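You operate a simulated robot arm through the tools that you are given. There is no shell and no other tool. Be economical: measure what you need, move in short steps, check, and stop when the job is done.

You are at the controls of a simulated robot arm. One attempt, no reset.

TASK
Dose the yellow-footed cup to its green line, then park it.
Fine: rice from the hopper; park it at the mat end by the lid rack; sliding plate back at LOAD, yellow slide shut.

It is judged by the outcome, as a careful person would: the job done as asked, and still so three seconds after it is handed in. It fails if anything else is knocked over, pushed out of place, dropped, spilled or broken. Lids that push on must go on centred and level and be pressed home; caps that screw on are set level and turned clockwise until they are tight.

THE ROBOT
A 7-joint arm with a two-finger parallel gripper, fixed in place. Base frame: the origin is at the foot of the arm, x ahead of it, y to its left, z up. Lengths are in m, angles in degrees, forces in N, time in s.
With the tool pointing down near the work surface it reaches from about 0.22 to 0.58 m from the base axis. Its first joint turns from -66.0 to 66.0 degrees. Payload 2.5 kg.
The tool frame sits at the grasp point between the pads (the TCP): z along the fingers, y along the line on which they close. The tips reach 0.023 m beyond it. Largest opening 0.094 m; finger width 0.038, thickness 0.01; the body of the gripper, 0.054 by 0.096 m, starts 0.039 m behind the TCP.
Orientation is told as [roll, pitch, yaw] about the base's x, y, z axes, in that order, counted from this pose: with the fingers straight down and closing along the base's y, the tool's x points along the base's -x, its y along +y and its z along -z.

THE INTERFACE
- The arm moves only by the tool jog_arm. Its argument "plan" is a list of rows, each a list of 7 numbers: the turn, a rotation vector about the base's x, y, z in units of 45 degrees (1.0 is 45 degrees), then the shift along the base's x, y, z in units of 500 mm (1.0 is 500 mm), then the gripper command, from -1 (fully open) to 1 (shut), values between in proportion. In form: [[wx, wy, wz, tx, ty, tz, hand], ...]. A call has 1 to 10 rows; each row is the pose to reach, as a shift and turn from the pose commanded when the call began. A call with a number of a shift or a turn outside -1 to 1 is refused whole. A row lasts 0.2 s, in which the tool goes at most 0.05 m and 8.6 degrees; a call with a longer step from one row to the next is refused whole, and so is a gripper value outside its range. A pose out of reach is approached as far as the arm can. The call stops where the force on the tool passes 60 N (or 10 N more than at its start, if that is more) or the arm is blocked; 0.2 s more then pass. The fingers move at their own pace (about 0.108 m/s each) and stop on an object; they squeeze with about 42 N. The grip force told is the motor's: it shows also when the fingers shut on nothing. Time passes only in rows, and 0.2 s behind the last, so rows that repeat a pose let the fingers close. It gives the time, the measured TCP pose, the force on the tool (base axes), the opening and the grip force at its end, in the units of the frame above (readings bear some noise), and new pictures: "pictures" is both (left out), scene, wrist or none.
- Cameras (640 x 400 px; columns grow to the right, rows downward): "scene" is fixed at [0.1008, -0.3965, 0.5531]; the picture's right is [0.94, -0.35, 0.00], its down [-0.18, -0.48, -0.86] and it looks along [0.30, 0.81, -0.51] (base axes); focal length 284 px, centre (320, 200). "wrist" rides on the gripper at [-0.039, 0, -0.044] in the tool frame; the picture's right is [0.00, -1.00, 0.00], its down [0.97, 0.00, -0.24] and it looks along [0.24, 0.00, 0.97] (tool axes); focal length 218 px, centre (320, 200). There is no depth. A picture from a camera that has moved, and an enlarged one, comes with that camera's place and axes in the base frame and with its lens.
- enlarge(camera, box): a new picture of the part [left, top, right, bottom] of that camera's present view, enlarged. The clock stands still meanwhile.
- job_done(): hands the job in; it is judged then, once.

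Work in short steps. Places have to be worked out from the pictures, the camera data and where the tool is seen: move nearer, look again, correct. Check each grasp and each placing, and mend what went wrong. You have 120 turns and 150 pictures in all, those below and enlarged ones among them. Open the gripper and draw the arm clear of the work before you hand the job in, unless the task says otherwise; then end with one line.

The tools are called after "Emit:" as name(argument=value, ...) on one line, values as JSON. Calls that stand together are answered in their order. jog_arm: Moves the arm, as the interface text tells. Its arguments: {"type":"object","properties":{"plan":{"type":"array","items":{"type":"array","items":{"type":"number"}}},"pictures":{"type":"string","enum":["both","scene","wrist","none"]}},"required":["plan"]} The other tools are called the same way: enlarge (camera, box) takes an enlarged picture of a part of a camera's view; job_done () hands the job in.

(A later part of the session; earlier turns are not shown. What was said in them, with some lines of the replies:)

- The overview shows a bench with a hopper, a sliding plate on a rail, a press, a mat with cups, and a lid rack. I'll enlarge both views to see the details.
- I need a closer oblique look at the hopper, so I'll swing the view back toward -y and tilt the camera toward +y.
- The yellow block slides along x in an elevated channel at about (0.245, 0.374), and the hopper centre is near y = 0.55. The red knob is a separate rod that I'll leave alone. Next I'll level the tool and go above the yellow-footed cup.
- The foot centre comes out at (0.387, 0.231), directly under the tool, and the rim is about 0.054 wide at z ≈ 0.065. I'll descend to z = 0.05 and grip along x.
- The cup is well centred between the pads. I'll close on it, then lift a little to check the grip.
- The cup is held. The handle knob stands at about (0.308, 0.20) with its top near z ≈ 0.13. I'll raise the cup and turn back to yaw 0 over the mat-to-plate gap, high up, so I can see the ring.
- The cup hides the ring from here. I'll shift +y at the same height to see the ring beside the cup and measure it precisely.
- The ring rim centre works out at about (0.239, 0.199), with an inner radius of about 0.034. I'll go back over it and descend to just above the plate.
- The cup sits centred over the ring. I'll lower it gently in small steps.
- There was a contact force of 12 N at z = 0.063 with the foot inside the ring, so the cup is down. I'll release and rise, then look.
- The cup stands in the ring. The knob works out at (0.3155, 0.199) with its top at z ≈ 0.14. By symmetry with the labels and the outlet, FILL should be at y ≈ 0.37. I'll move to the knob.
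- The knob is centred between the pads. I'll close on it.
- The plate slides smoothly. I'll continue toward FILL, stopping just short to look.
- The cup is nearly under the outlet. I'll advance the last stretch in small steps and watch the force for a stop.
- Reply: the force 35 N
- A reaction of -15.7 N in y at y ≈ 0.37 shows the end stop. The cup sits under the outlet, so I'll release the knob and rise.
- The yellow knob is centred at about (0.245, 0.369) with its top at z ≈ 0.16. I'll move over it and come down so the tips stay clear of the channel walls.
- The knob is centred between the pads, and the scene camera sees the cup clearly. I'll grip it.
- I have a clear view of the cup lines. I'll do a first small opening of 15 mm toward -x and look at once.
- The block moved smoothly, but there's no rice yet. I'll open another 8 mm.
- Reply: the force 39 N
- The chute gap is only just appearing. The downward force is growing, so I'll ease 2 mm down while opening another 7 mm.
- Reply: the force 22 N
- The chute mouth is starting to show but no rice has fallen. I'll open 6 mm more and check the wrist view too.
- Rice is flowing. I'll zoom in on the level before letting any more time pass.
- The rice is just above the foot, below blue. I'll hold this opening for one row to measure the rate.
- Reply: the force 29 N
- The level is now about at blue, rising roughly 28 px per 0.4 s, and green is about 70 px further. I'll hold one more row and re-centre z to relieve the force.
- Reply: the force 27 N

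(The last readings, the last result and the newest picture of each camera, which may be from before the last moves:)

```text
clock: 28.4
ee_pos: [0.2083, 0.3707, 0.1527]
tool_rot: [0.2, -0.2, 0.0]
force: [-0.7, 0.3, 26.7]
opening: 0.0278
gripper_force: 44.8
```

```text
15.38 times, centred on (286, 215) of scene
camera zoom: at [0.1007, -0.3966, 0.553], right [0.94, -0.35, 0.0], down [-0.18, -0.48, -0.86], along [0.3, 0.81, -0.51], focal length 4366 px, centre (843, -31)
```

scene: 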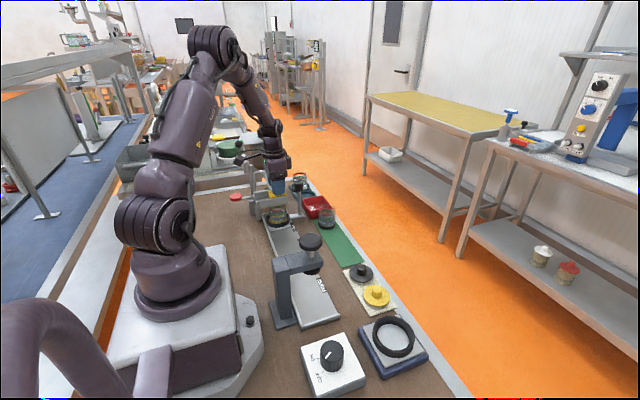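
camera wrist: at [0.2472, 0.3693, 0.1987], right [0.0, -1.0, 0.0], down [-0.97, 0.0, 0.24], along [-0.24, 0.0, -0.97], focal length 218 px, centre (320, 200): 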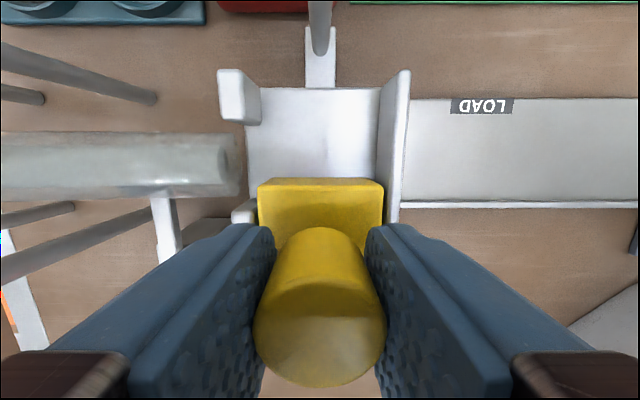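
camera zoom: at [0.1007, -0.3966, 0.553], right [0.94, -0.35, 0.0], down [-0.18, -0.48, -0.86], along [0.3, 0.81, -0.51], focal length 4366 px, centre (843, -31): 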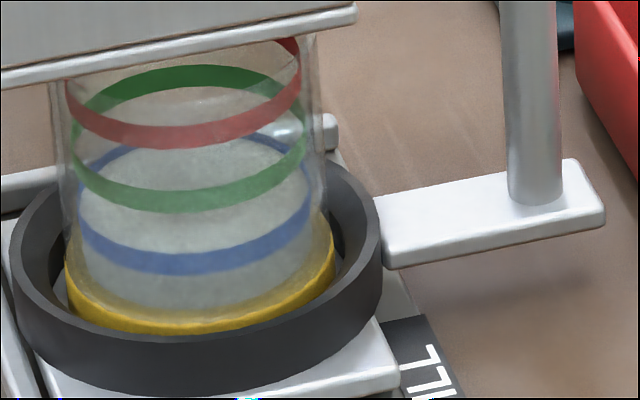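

The stream seems to have stopped with the level a bit above blue. I'll look at the chute before acting.

Emit:
jog_arm(plan=[[0, 0, 0, 0, 0, 0.003, 1]], pictures="wrist")

Emit:
enlarge(camera="scene", box=[260, 192, 302, 228])

Emit:
enlarge(camera="wrist", box=[120, 50, 420, 250])

Emit:
enlarge(camera="scene", box=[220, 120, 320, 220])

```text
clock: 28.8
ee_pos: [0.2059, 0.3702, 0.1534]
tool_rot: [0.0, 0.0, 0.1]
force: [-0.1, 9.7, 2.4]
opening: 0.028
gripper_force: 44.9
camera wrist: at [0.2457, 0.3696, 0.1985], right [0.0, -1.0, 0.0], down [-0.97, 0.0, 0.24], along [-0.24, 0.0, -0.97], focal length 218 px, centre (320, 200)
```

wrist: 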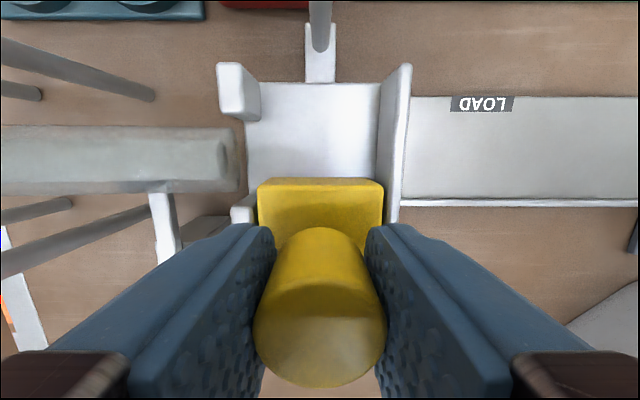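

```text
11.11 times, centred on (281, 210) of scene
camera zoom: at [0.1008, -0.3965, 0.5531], right [0.94, -0.35, 0.0], down [-0.18, -0.48, -0.86], along [0.3, 0.81, -0.51], focal length 3153 px, centre (753, 89)
```

zoom: 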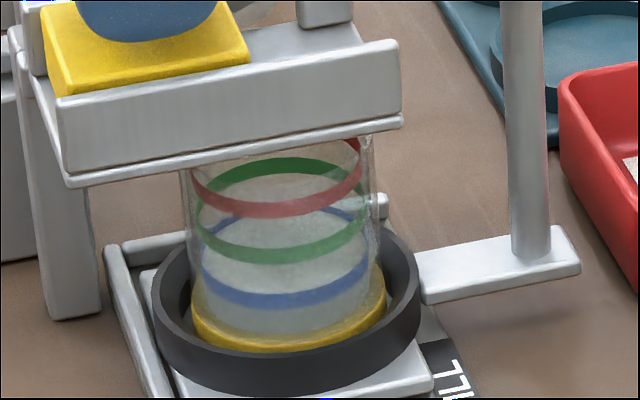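

```text
2.00 times, centred on (270, 150) of wrist
camera zoom: at [0.2457, 0.3696, 0.1985], right [0.0, -1.0, 0.0], down [-0.97, 0.0, 0.24], along [-0.24, 0.0, -0.97], focal length 436 px, centre (420, 300)
```

zoom: 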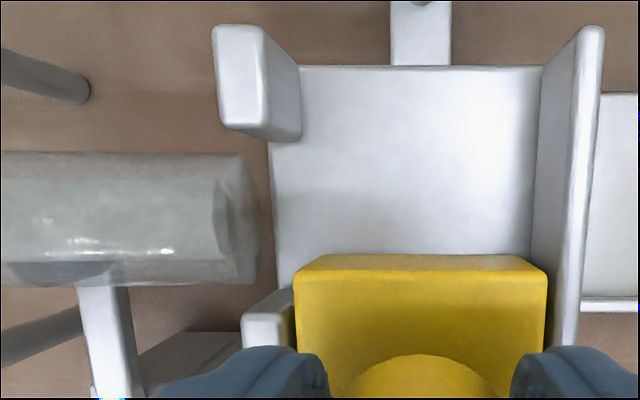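

```text
4.00 times, centred on (270, 170) of scene
camera zoom: at [0.1008, -0.3965, 0.5531], right [0.94, -0.35, 0.0], down [-0.18, -0.48, -0.86], along [0.3, 0.81, -0.51], focal length 1135 px, centre (520, 320)
```

zoom: 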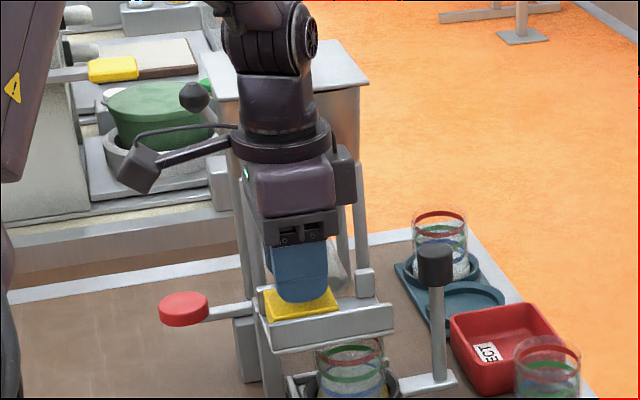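

The stream has stopped while the gate is still open. I'll look closely at the sight tube and red rod to understand why.

Emit:
enlarge(camera="wrist", box=[0, 100, 260, 260])

Emit:
enlarge(camera="scene", box=[225, 120, 275, 200])

```text
2.46 times, centred on (130, 180) of wrist
camera zoom: at [0.2457, 0.3696, 0.1985], right [0.0, -1.0, 0.0], down [-0.97, 0.0, 0.24], along [-0.24, 0.0, -0.97], focal length 537 px, centre (788, 249)
```

zoom: 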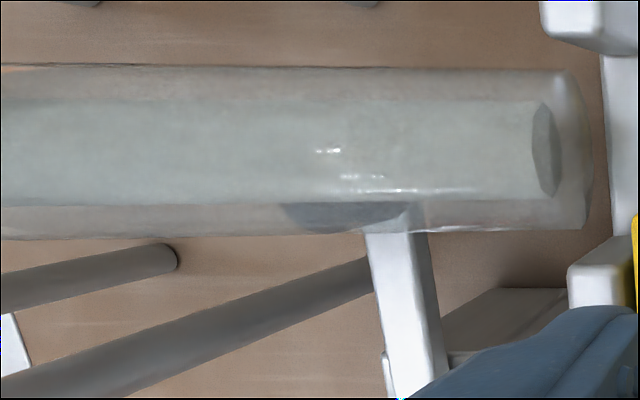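

```text
5.00 times, centred on (250, 160) of scene
camera zoom: at [0.1008, -0.3965, 0.5531], right [0.94, -0.35, 0.0], down [-0.18, -0.48, -0.86], along [0.3, 0.81, -0.51], focal length 1419 px, centre (670, 400)
```

zoom: 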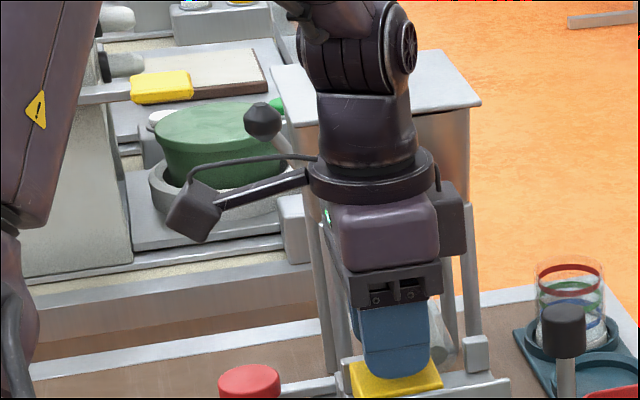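

The gate is open but nothing falls. It may be bridging or need a wider opening, so I'll open 4 mm more and look.

Emit:
jog_arm(plan=[[0, 0, 0, -0.008, 0, 0, 1]], pictures="none")

Emit:
enlarge(camera="scene", box=[270, 202, 302, 228])

```text
clock: 29.2
ee_pos: [0.2035, 0.3688, 0.1523]
tool_rot: [0.0, -0.1, -0.1]
force: [14.1, 21.3, -13.3]
opening: 0.0276
gripper_force: 45.1
```

```text
15.38 times, centred on (286, 215) of scene
camera zoom: at [0.1009, -0.3964, 0.5532], right [0.94, -0.35, 0.0], down [-0.18, -0.48, -0.86], along [0.3, 0.81, -0.51], focal length 4366 px, centre (843, -31)
```

zoom: 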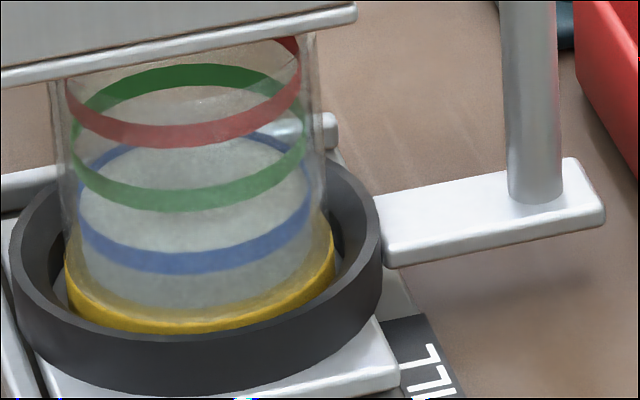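

The slide has hit its open stop (14 N) and nothing flows, so it may deliver a fixed charge per stroke. I'll shut it fully, wait about a second, and check.

Emit:
jog_arm(plan=[[0, 0, 0, 0.03, 0, 0.0, 1], [0, 0, 0, 0.06, 0, 0.0, 1], [0, 0, 0, 0.08, 0, 0.0, 1], [0, 0, 0, 0.08, 0, 0.0, 1], [0, 0, 0, 0.08, 0, 0.0, 1]], pictures="none")

Emit:
enlarge(camera="scene", box=[250, 185, 310, 235])

Emit:
enlarge(camera="wrist", box=[0, 100, 260, 260])

```text
clock: 30.4
ee_pos: [0.2435, 0.3705, 0.1537]
tool_rot: [-0.1, 0.0, -0.1]
force: [2.3, -2.5, 5.2]
opening: 0.0278
gripper_force: 45.0
```

```text
8.00 times, centred on (280, 210) of scene
camera zoom: at [0.1008, -0.3965, 0.5531], right [0.94, -0.35, 0.0], down [-0.18, -0.48, -0.86], along [0.3, 0.81, -0.51], focal length 2270 px, centre (640, 120)
```

zoom: 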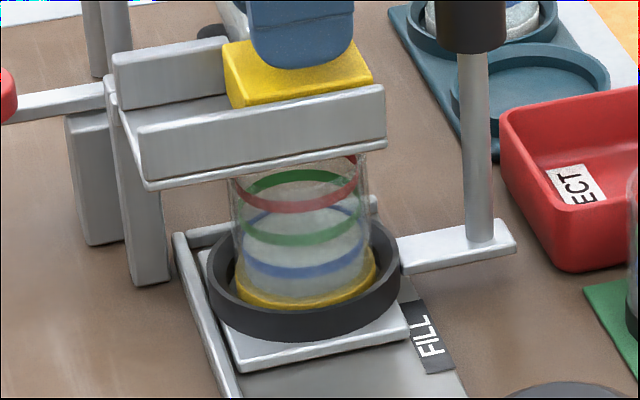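

```text
2.46 times, centred on (130, 180) of wrist
camera zoom: at [0.2827, 0.3695, 0.1985], right [0.0, -1.0, 0.0], down [-0.97, 0.0, 0.24], along [-0.24, 0.0, -0.97], focal length 537 px, centre (788, 249)
```

zoom: 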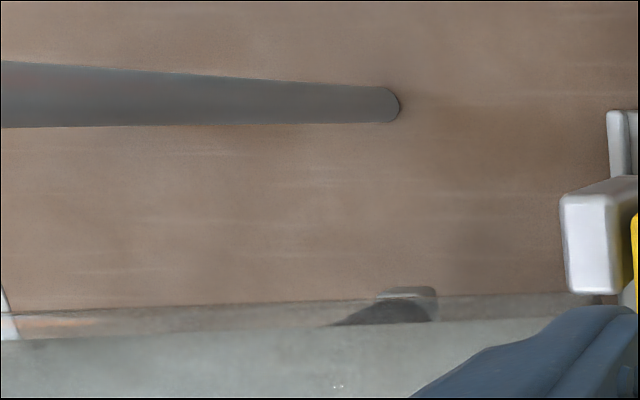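

It's shut, with the level just above blue. Now I'll reopen to the same 36 mm and look.

Emit:
jog_arm(plan=[[0, 0, 0, -0.072, 0, 0, 1]], pictures="none")

Emit:
enlarge(camera="scene", box=[270, 202, 302, 228])

```text
clock: 30.8
ee_pos: [0.2074, 0.3701, 0.1524]
tool_rot: [-0.1, -0.1, 0.0]
force: [-1.0, -11.0, 33.3]
opening: 0.028
gripper_force: 45.0
```

```text
15.38 times, centred on (286, 215) of scene
camera zoom: at [0.1007, -0.3966, 0.553], right [0.94, -0.35, 0.0], down [-0.18, -0.48, -0.86], along [0.3, 0.81, -0.51], focal length 4366 px, centre (843, -31)
```

zoom: 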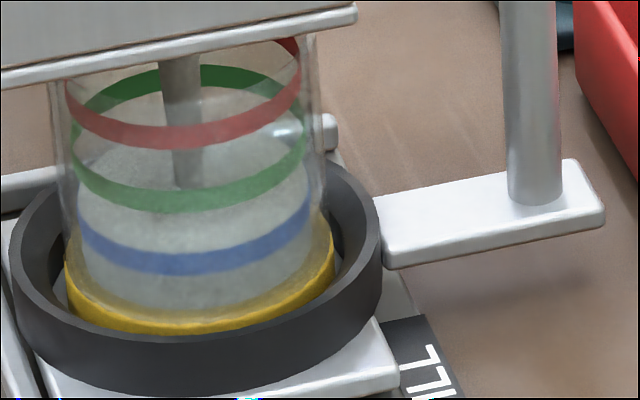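

Flow resumed, so each stroke delivers a fixed charge. One stroke gave about blue, so two should give green. I'll hold one row and check.

Emit:
jog_arm(plan=[[0, 0, 0, 0, 0, 0.003, 1]], pictures="none")

Emit:
enlarge(camera="scene", box=[270, 202, 302, 228])

```text
clock: 31.2
ee_pos: [0.2081, 0.3697, 0.1522]
tool_rot: [0.0, -0.1, 0.0]
force: [-0.7, -6.3, 16.0]
opening: 0.028
gripper_force: 44.9
```

```text
15.38 times, centred on (286, 215) of scene
camera zoom: at [0.1008, -0.3965, 0.5531], right [0.94, -0.35, 0.0], down [-0.18, -0.48, -0.86], along [0.3, 0.81, -0.51], focal length 4366 px, centre (843, -31)
```

zoom: 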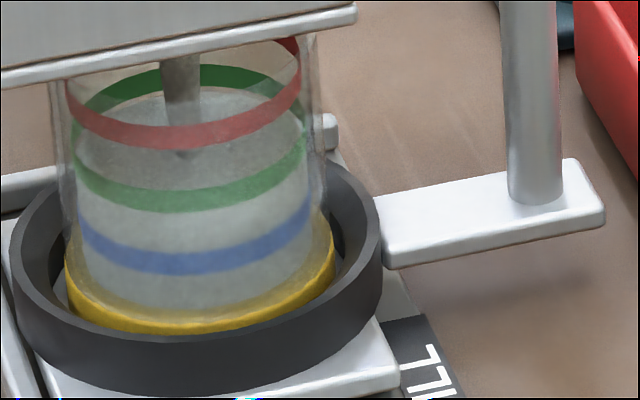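

The level is right near the green line and the stream is still flowing. I'll zoom in further before deciding to shut.

Emit:
enlarge(camera="scene", box=[272, 204, 288, 216])

```text
16.00 times, centred on (280, 210) of scene
camera zoom: at [0.1008, -0.3965, 0.5531], right [0.94, -0.35, 0.0], down [-0.18, -0.48, -0.86], along [0.3, 0.81, -0.51], focal length 4540 px, centre (960, 40)
```

zoom: 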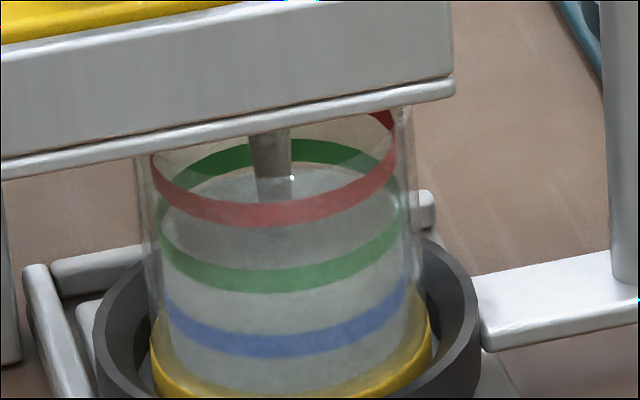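

The surface is at the lower edge of the green band and rice is still falling. Closing now takes about 0.1–0.15 s, which should bring it to mid-band, so I'll shut the slide.

Emit:
jog_arm(plan=[[0, 0, 0, 0.036, 0, 0.0, 1], [0, 0, 0, 0.072, 0, 0.0, 1], [0, 0, 0, 0.072, 0, 0.0, 1]], pictures="none")

Emit:
enlarge(camera="scene", box=[272, 204, 288, 216])

```text
clock: 32.0
ee_pos: [0.243, 0.3701, 0.1518]
tool_rot: [-0.3, 0.1, 0.0]
force: [1.7, -2.7, -15.8]
opening: 0.0277
gripper_force: 44.9
```

```text
16.00 times, centred on (280, 210) of scene
camera zoom: at [0.1008, -0.3964, 0.5531], right [0.94, -0.35, 0.0], down [-0.18, -0.48, -0.86], along [0.3, 0.81, -0.51], focal length 4540 px, centre (960, 40)
```

zoom: 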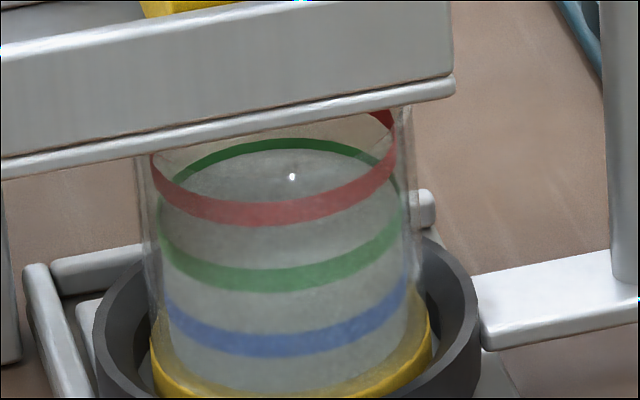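

The surface now cuts the green band at mid-height, and the slide is back at x = 0.243 where it started. I'll release it and rise.

Emit:
jog_arm(plan=[[0, 0, 0, 0, 0, 0, 0.1], [0, 0, 0, 0, 0, 0, 0.0], [0, 0, 0, 0, 0, 0.05, 0.0], [0, 0, 0, 0, 0, 0.1, 0.0], [0, 0, 0, 0, 0, 0.16, 0.0], [0, 0, 0, 0.07, 0, 0.16, 0.0], [0, 0, 0, 0.14, 0, 0.16, 0.0]])

Emit:
enlarge(camera="scene", box=[225, 165, 315, 235])

```text
clock: 33.6
ee_pos: [0.3142, 0.3716, 0.2361]
tool_rot: [-0.1, 0.0, 0.1]
force: [0.0, -0.8, -0.5]
opening: 0.0471
gripper_force: 0.0
camera wrist: at [0.3519, 0.3713, 0.2811], right [0.0, -1.0, 0.0], down [-0.97, 0.0, 0.24], along [-0.24, 0.0, -0.97], focal length 218 px, centre (320, 200)
```

scene: 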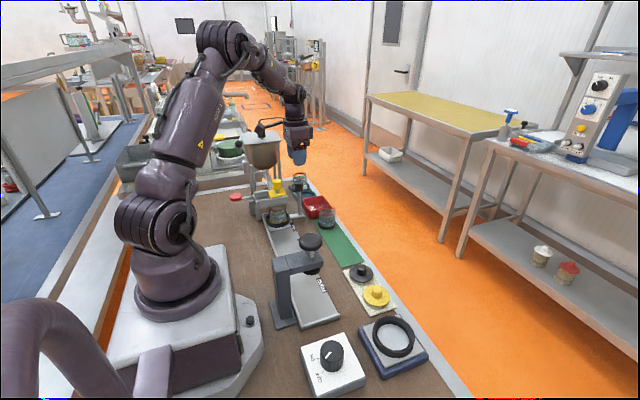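
wrist: 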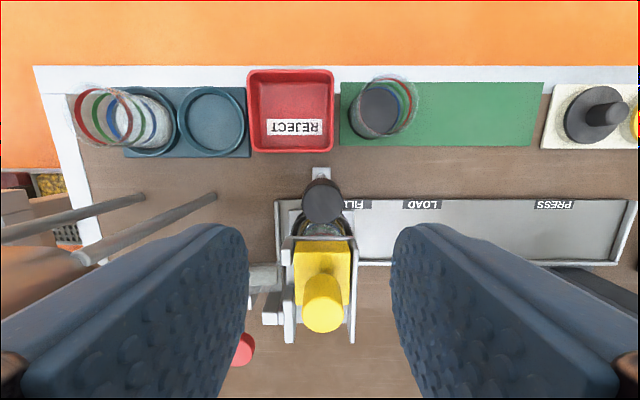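

```text
5.71 times, centred on (270, 200) of scene
camera zoom: at [0.1008, -0.3965, 0.5531], right [0.94, -0.35, 0.0], down [-0.18, -0.48, -0.86], along [0.3, 0.81, -0.51], focal length 1622 px, centre (606, 200)
```

zoom: 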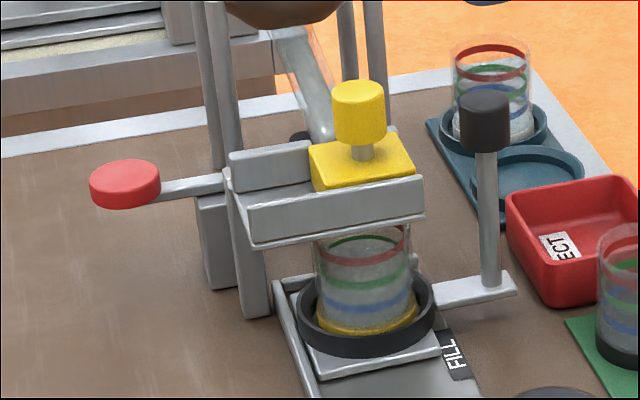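

The slide looks shut, matching its original position. I'll descend on the plate handle again and grip it.

Emit:
jog_arm(plan=[[0, 0, 0, 0.002, -0.003, -0.06, 0.0], [0, 0, 0, 0.002, -0.003, -0.12, 0.0], [0, 0, 0, 0.002, -0.003, -0.18, 0.0], [0, 0, 0, 0.002, -0.003, -0.22, 0.0], [0, 0, 0, 0.002, -0.003, -0.22, 0.0], [0, 0, 0, 0.002, -0.003, -0.22, 1], [0, 0, 0, 0.002, -0.003, -0.22, 1], [0, 0, 0, 0.002, -0.003, -0.22, 1]], pictures="wrist")

```text
clock: 35.4
ee_pos: [0.3142, 0.3681, 0.1253]
tool_rot: [0.0, -0.1, 0.1]
force: [-2.8, 3.5, -3.0]
opening: 0.0278
gripper_force: 45.3
camera wrist: at [0.3532, 0.3676, 0.1716], right [0.0, -1.0, 0.0], down [-0.97, 0.0, 0.24], along [-0.24, 0.0, -0.97], focal length 218 px, centre (320, 200)
```

wrist: 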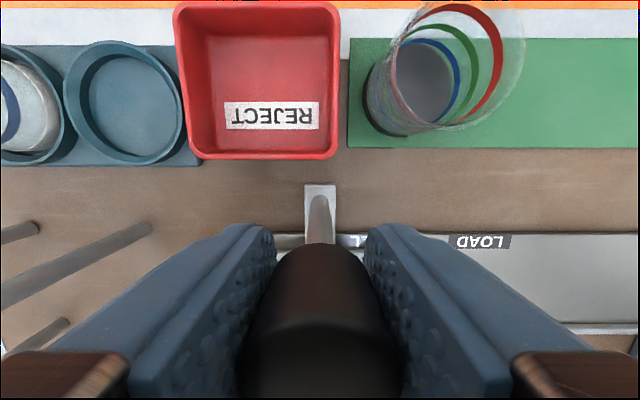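

The handle is gripped at y ≈ 0.368. I'll slide it back to LOAD at y ≈ 0.200, slow at both ends.

Emit:
jog_arm(plan=[[0, 0, 0, 0, -0.015, 0, 1], [0, 0, 0, 0, -0.04, 0, 1], [0, 0, 0, 0, -0.07, 0, 1], [0, 0, 0, 0, -0.105, 0, 1], [0, 0, 0, 0, -0.14, 0, 1], [0, 0, 0, 0, -0.175, 0, 1], [0, 0, 0, 0, -0.21, 0, 1], [0, 0, 0, 0, -0.24, 0, 1]], pictures="none")

Emit:
jog_arm(plan=[[0, 0, 0, 0, -0.03, 0, 1], [0, 0, 0, 0, -0.06, 0, 1], [0, 0, 0, 0, -0.08, 0, 1], [0, 0, 0, 0, -0.09, 0, 1], [0, 0, 0, 0, -0.096, 0, 1], [0, 0, 0, 0, -0.096, 0, 1]])

```text
clock: 37.2
ee_pos: [0.3149, 0.2488, 0.1238]
tool_rot: [0.0, 0.0, -0.1]
force: [-8.6, -1.4, 21.9]
opening: 0.0273
gripper_force: 45.4
```

```text
clock: 38.6
ee_pos: [0.3146, 0.2004, 0.1237]
tool_rot: [-0.1, 0.0, -0.1]
force: [3.0, -0.1, -3.0]
opening: 0.0278
gripper_force: 45.1
stopped in row 6: the force on the tool passed its limit (the readings are from after the stop); the commanded pose is now the measured one
camera wrist: at [0.3541, 0.1986, 0.1689], right [0.0, -1.0, 0.0], down [-0.97, 0.0, 0.24], along [-0.24, 0.0, -0.97], focal length 218 px, centre (320, 200)
```

scene: 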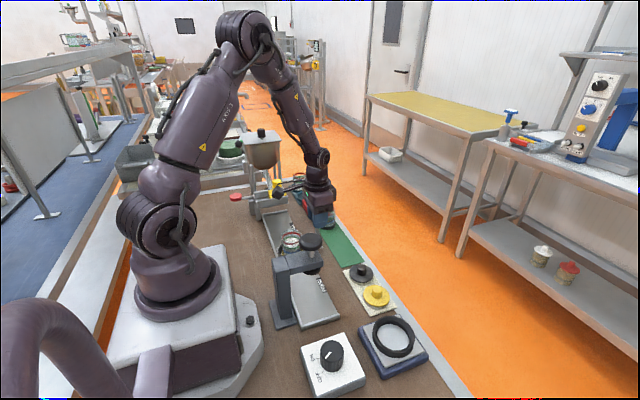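
wrist: 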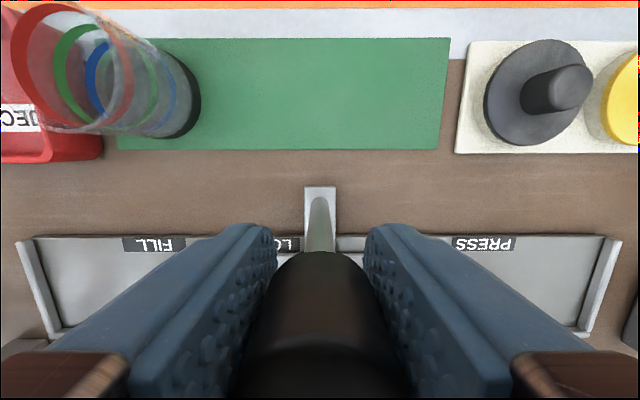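

The plate is back at LOAD (y ≈ 0.200), and the mat edge and rail ends line up as they did in the first handle view. I'll release, rise and check the cup.

Emit:
jog_arm(plan=[[0, 0, 0, 0, 0, 0, 0.0], [0, 0, 0, 0, 0, 0, -0.2], [0, 0, 0, 0, 0, 0.05, -0.2], [0, 0, 0, 0, 0, 0.12, -0.2], [0, 0, 0, 0, 0, 0.2, -0.6], [0, 0, 0, 0, 0, 0.26, -0.6], [0, 0, 0, 0, 0, 0.3, -0.6]])

Emit:
enlarge(camera="wrist", box=[240, 180, 400, 300])

Emit:
enlarge(camera="scene", box=[260, 215, 320, 265])

```text
clock: 40.2
ee_pos: [0.3139, 0.2016, 0.2745]
tool_rot: [-0.1, 0.0, -0.1]
force: [-1.0, 1.5, 0.3]
opening: 0.0753
gripper_force: 0.1
camera wrist: at [0.3528, 0.2012, 0.319], right [0.0, -1.0, 0.0], down [-0.97, 0.0, 0.24], along [-0.24, 0.0, -0.97], focal length 218 px, centre (320, 200)
```

scene: 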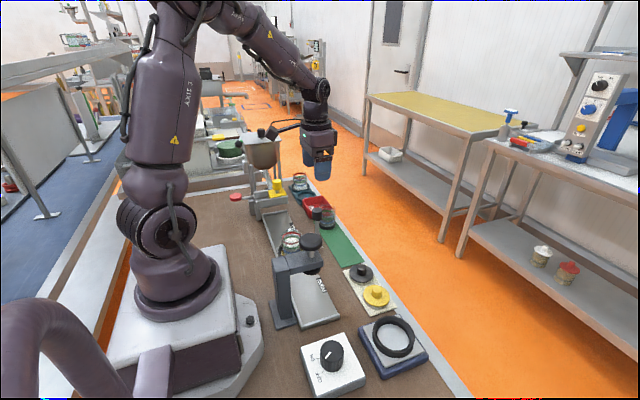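
wrist: 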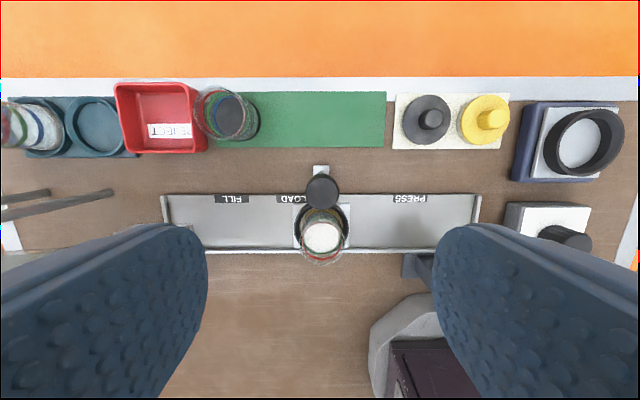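

```text
3.33 times, centred on (320, 240) of wrist
camera zoom: at [0.3528, 0.2012, 0.319], right [0.0, -1.0, 0.0], down [-0.97, 0.0, 0.24], along [-0.24, 0.0, -0.97], focal length 728 px, centre (320, 67)
```

zoom: 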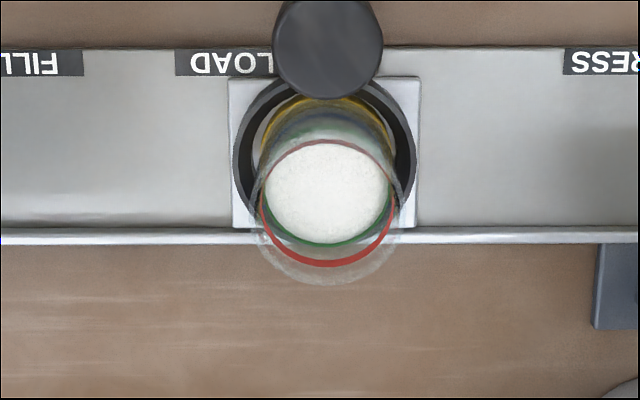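

```text
8.00 times, centred on (290, 240) of scene
camera zoom: at [0.1008, -0.3965, 0.5531], right [0.94, -0.35, 0.0], down [-0.18, -0.48, -0.86], along [0.3, 0.81, -0.51], focal length 2270 px, centre (560, -120)
```

zoom: 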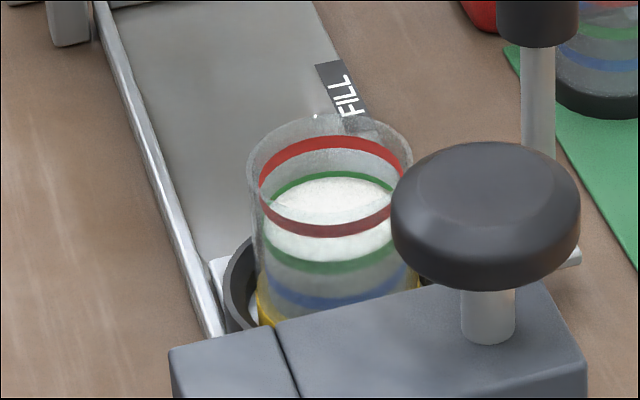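

The level is on green and the cup sits in the ring at about (0.240, 0.1985). I'll move over it and partway down to check alignment.

Emit:
jog_arm(plan=[[0, 0, 0, -0.07, -0.003, 0, -0.6], [0, 0, 0, -0.148, -0.005, 0, -0.6], [0, 0, 0, -0.148, -0.005, -0.08, -0.6], [0, 0, 0, -0.148, -0.005, -0.16, -0.6], [0, 0, 0, -0.148, -0.005, -0.24, -0.6], [0, 0, 0, -0.148, -0.005, -0.29, -0.6]], pictures="wrist")

```text
clock: 41.6
ee_pos: [0.2418, 0.1971, 0.1292]
tool_rot: [0.1, -0.1, -0.1]
force: [-0.2, 0.3, -0.1]
opening: 0.0754
gripper_force: 0.1
camera wrist: at [0.2811, 0.1966, 0.1738], right [0.0, -1.0, 0.0], down [-0.97, 0.0, 0.24], along [-0.24, 0.0, -0.97], focal length 218 px, centre (320, 200)
```

wrist: 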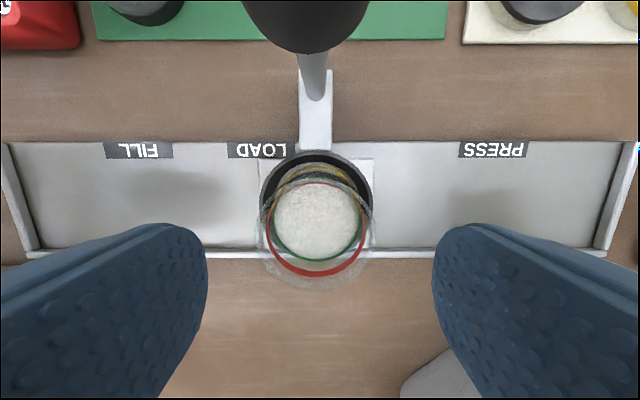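

Alignment is good, with the cup at x ≈ 0.242 and y ≈ 0.197. I'll descend and grip at the same height as before.

Emit:
jog_arm(plan=[[0, 0, 0, 0, 0.001, -0.05, -0.6], [0, 0, 0, 0, 0.001, -0.1, -0.6], [0, 0, 0, 0, 0.001, -0.131, -0.6], [0, 0, 0, 0, 0.001, -0.131, -0.6], [0, 0, 0, 0, 0.001, -0.131, 1], [0, 0, 0, 0, 0.001, -0.131, 1], [0, 0, 0, 0, 0.001, -0.131, 1]], pictures="wrist")

```text
clock: 43.2
ee_pos: [0.2417, 0.1965, 0.0638]
tool_rot: [0.0, -0.1, -0.1]
force: [-0.2, 0.0, -0.4]
opening: 0.054
gripper_force: 41.6
camera wrist: at [0.2799, 0.1964, 0.1092], right [0.0, -1.0, 0.0], down [-0.97, 0.0, 0.24], along [-0.24, 0.0, -0.97], focal length 218 px, centre (320, 200)
```

wrist: 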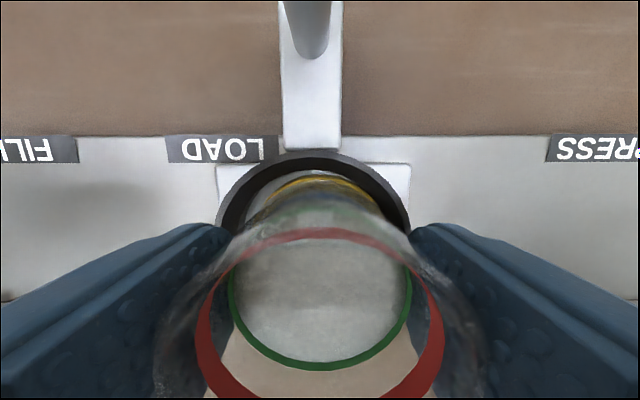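

The cup is gripped at 0.054. I'll lift smoothly above the handle knob.

Emit:
jog_arm(plan=[[0, 0, 0, 0, 0, 0.02, 1], [0, 0, 0, 0, 0, 0.05, 1], [0, 0, 0, 0, 0, 0.09, 1], [0, 0, 0, 0, 0, 0.13, 1], [0, 0, 0, 0, 0, 0.17, 1], [0, 0, 0, 0, 0, 0.21, 1], [0, 0, 0, 0, 0, 0.25, 1], [0, 0, 0, 0, 0, 0.28, 1], [0, 0, 0, 0, 0, 0.3, 1], [0, 0, 0, 0, 0, 0.31, 1]], pictures="none")

Emit:
jog_arm(plan=[[0, 0, 0, 0.02, -0.005, 0, 1], [0, 0, 0, 0.05, -0.015, 0, 1], [0, 0, 0, 0.09, -0.03, 0, 1], [0, 0, 0, 0.13, -0.045, 0, 1], [0, 0, 0, 0.17, -0.06, 0, 1], [0, 0, 0, 0.21, -0.075, 0, 1], [0, 0, 0, 0.245, -0.085, 0, 1], [0, 0, 0, 0.27, -0.09, 0, 1], [0, 0, 0, 0.285, -0.094, 0, 1], [0, 0, 0, 0.292, -0.094, 0, 1]])

```text
clock: 45.4
ee_pos: [0.2399, 0.1966, 0.2185]
tool_rot: [0.0, -0.3, -0.1]
force: [0.0, -0.5, -0.5]
opening: 0.0535
gripper_force: 42.5
```

```text
clock: 47.6
ee_pos: [0.3873, 0.1494, 0.2195]
tool_rot: [0.0, -0.1, 0.0]
force: [-0.5, 0.0, -1.6]
opening: 0.0536
gripper_force: 41.4
camera wrist: at [0.4272, 0.1502, 0.2636], right [0.0, -1.0, 0.0], down [-0.97, 0.0, 0.24], along [-0.24, 0.0, -0.97], focal length 218 px, centre (320, 200)
```

scene: 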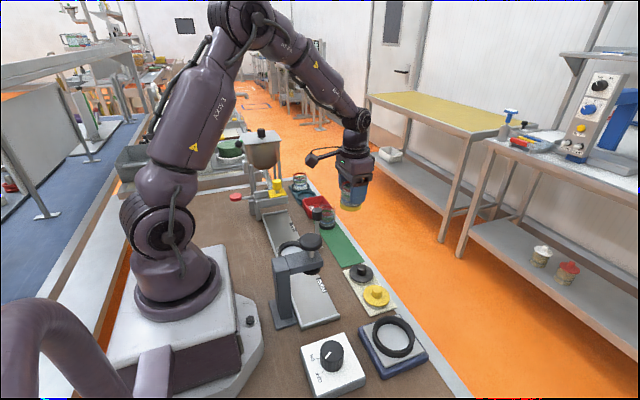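
wrist: 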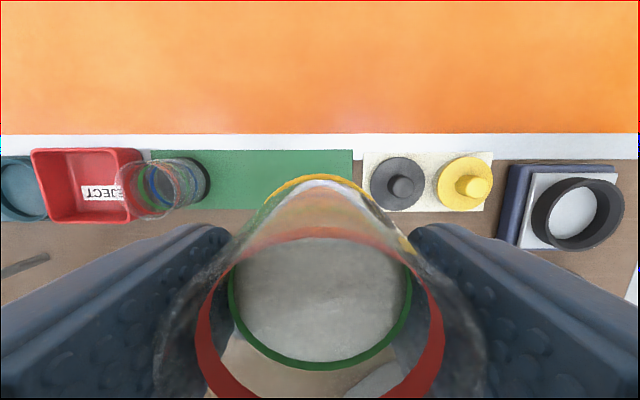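

I'm positioned over the mat end (TCP at 0.387, 0.150; mat edge at y ≈ 0.113). I'll lower to just above the mat.

Emit:
jog_arm(plan=[[0, 0, 0, 0, 0.002, -0.03, 1], [0, 0, 0, 0, 0.002, -0.08, 1], [0, 0, 0, 0, 0.002, -0.13, 1], [0, 0, 0, 0, 0.002, -0.18, 1], [0, 0, 0, 0, 0.002, -0.23, 1], [0, 0, 0, 0, 0.002, -0.27, 1], [0, 0, 0, 0, 0.002, -0.3, 1], [0, 0, 0, 0, 0.002, -0.315, 1], [0, 0, 0, 0, 0.002, -0.325, 1]])

```text
clock: 49.6
ee_pos: [0.3871, 0.1521, 0.0543]
tool_rot: [0.1, -0.2, -0.2]
force: [-0.6, 0.2, -0.1]
opening: 0.0535
gripper_force: 42.2
camera wrist: at [0.4261, 0.1503, 0.0999], right [0.0, -1.0, 0.0], down [-0.97, 0.0, 0.24], along [-0.24, 0.0, -0.97], focal length 218 px, centre (320, 200)
```

scene: 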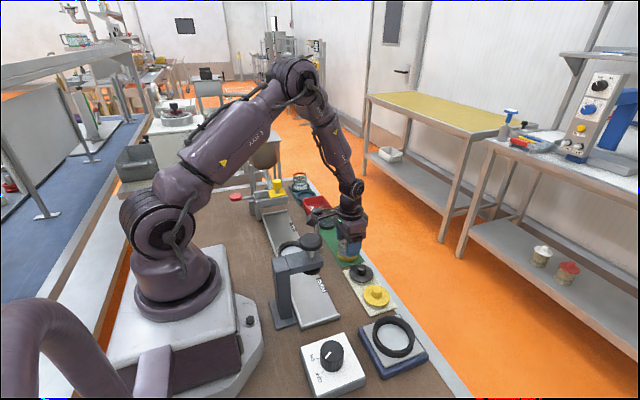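
wrist: 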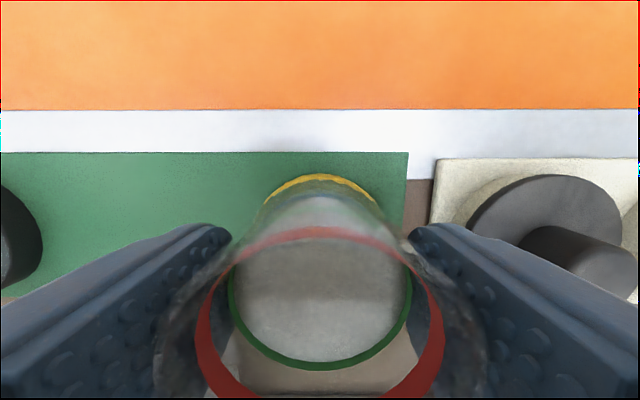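

The foot is on the mat with a margin to both edges. I'll lower the last few millimetres until contact.

Emit:
jog_arm(plan=[[0, 0, 0, 0, 0, -0.003, 1], [0, 0, 0, 0, 0, -0.006, 1], [0, 0, 0, 0, 0, -0.008, 1]], pictures="none")

```text
clock: 50.4
ee_pos: [0.3881, 0.1492, 0.0507]
tool_rot: [0.0, -0.3, -0.1]
force: [-0.1, -0.6, -0.8]
opening: 0.0536
gripper_force: 42.2
```

No contact yet, so I'll go down slightly more.

Emit:
jog_arm(plan=[[0, 0, 0, 0, 0, -0.002, 1], [0, 0, 0, 0, 0, -0.003, 1]], pictures="none")

```text
clock: 51.0
ee_pos: [0.3885, 0.1503, 0.0506]
tool_rot: [-0.1, -0.1, -0.1]
force: [-5.9, -4.1, 11.1]
opening: 0.0533
gripper_force: 41.8
```

The cup has made contact at 11 N. I'll release gently and rise straight up.

Emit:
jog_arm(plan=[[0, 0, 0, 0, 0, 0, -0.2], [0, 0, 0, 0, 0, 0, -0.4], [0, 0, 0, 0, 0, 0, -0.4], [0, 0, 0, 0, 0, 0.06, -0.4], [0, 0, 0, 0, 0, 0.14, -0.4], [0, 0, 0, 0, 0, 0.22, -0.4], [0, 0, 0, 0, 0, 0.3, -0.4], [0, 0, 0, -0.06, 0.02, 0.38, -0.4], [0, 0, 0, -0.12, 0.04, 0.44, -0.4]])

Emit:
enlarge(camera="scene", box=[310, 200, 410, 310])

Emit:
enlarge(camera="scene", box=[225, 165, 345, 255])

```text
refused: row 8 steps farther than a row can; nothing moved
```

```text
3.64 times, centred on (360, 255) of scene
camera zoom: at [0.1007, -0.3965, 0.5531], right [0.94, -0.35, 0.0], down [-0.18, -0.48, -0.86], along [0.3, 0.81, -0.51], focal length 1032 px, centre (174, 0)
```

zoom: 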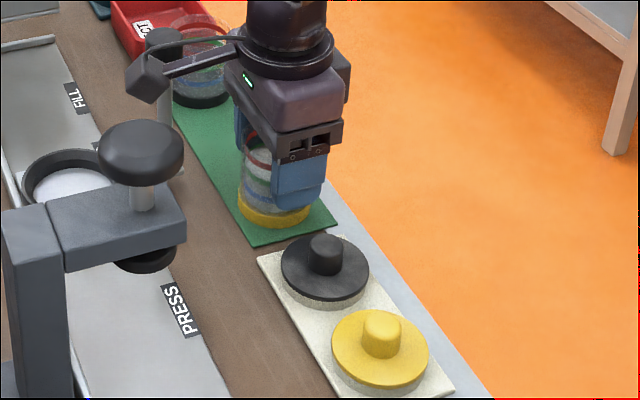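

```text
4.44 times, centred on (285, 210) of scene
camera zoom: at [0.1007, -0.3965, 0.5531], right [0.94, -0.35, 0.0], down [-0.18, -0.48, -0.86], along [0.3, 0.81, -0.51], focal length 1261 px, centre (476, 156)
```

zoom: 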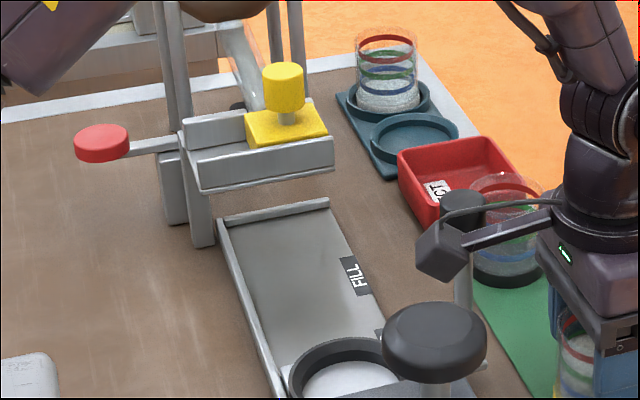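

That plan was refused for one step being too long. The views show the cup on the mat end, no spill, and the slide shut. I'll retry with smaller steps.

Emit:
jog_arm(plan=[[0, 0, 0, 0, 0, 0, -0.2], [0, 0, 0, 0, 0, 0, -0.4], [0, 0, 0, 0, 0, 0, -0.4], [0, 0, 0, 0, 0, 0.06, -0.4], [0, 0, 0, 0, 0, 0.14, -0.4], [0, 0, 0, 0, 0, 0.22, -0.4], [0, 0, 0, 0, 0, 0.3, -0.4], [0, 0, 0, -0.05, 0.02, 0.36, -0.4], [0, 0, 0, -0.1, 0.04, 0.42, -0.4]])

Emit:
enlarge(camera="scene", box=[290, 190, 410, 300])

Emit:
enlarge(camera="scene", box=[322, 220, 362, 260])

```text
clock: 53.0
ee_pos: [0.3362, 0.1698, 0.2604]
tool_rot: [-0.1, -0.1, -0.1]
force: [-0.1, -0.6, -0.8]
opening: 0.0657
gripper_force: 0.1
camera wrist: at [0.3756, 0.1694, 0.3052], right [0.0, -1.0, 0.0], down [-0.97, 0.0, 0.24], along [-0.24, 0.0, -0.97], focal length 218 px, centre (320, 200)
```

scene: 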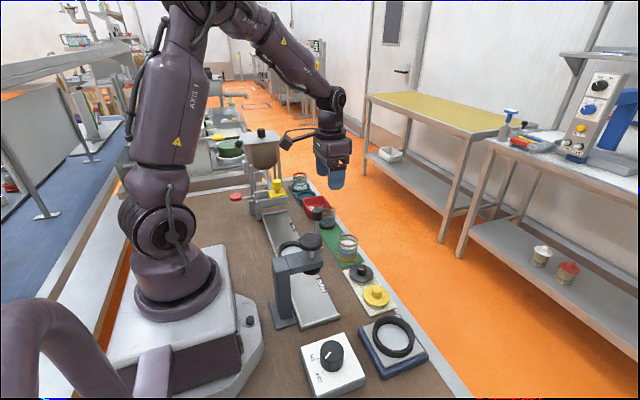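
wrist: 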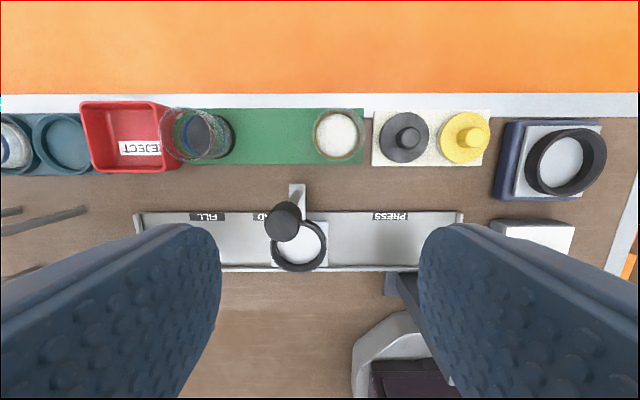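

```text
3.64 times, centred on (350, 245) of scene
camera zoom: at [0.1008, -0.3965, 0.5531], right [0.94, -0.35, 0.0], down [-0.18, -0.48, -0.86], along [0.3, 0.81, -0.51], focal length 1032 px, centre (211, 36)
```

zoom: 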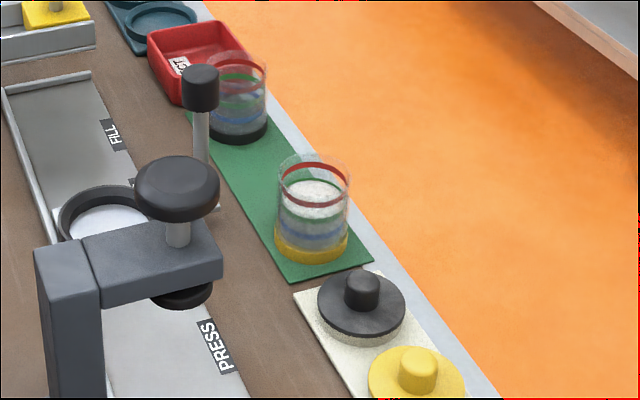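

```text
10.00 times, centred on (342, 240) of scene
camera zoom: at [0.1008, -0.3965, 0.5531], right [0.94, -0.35, 0.0], down [-0.18, -0.48, -0.86], along [0.3, 0.81, -0.51], focal length 2838 px, centre (100, -200)
```

zoom: 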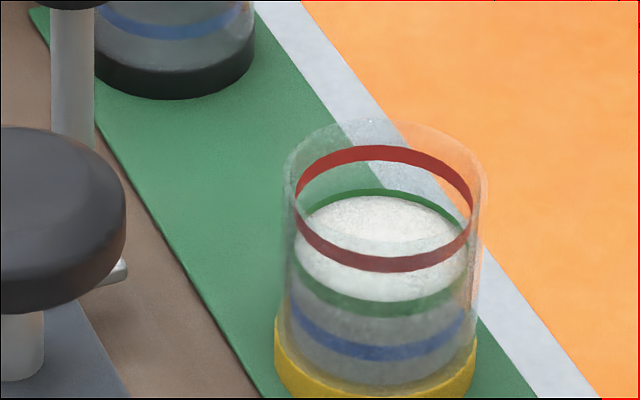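

The cup stands on the mat end beside the lid rack with the rice at the green line. The plate is at LOAD, the slide is shut and the arm is clear, so I'm handing in.

Emit:
job_done()

```text
The job is handed in.
```

The yellow-footed cup holds rice from the hopper to its green line and stands at the mat end by the lid rack; the plate is back at LOAD, the yellow slide is shut, and I saw no spill.
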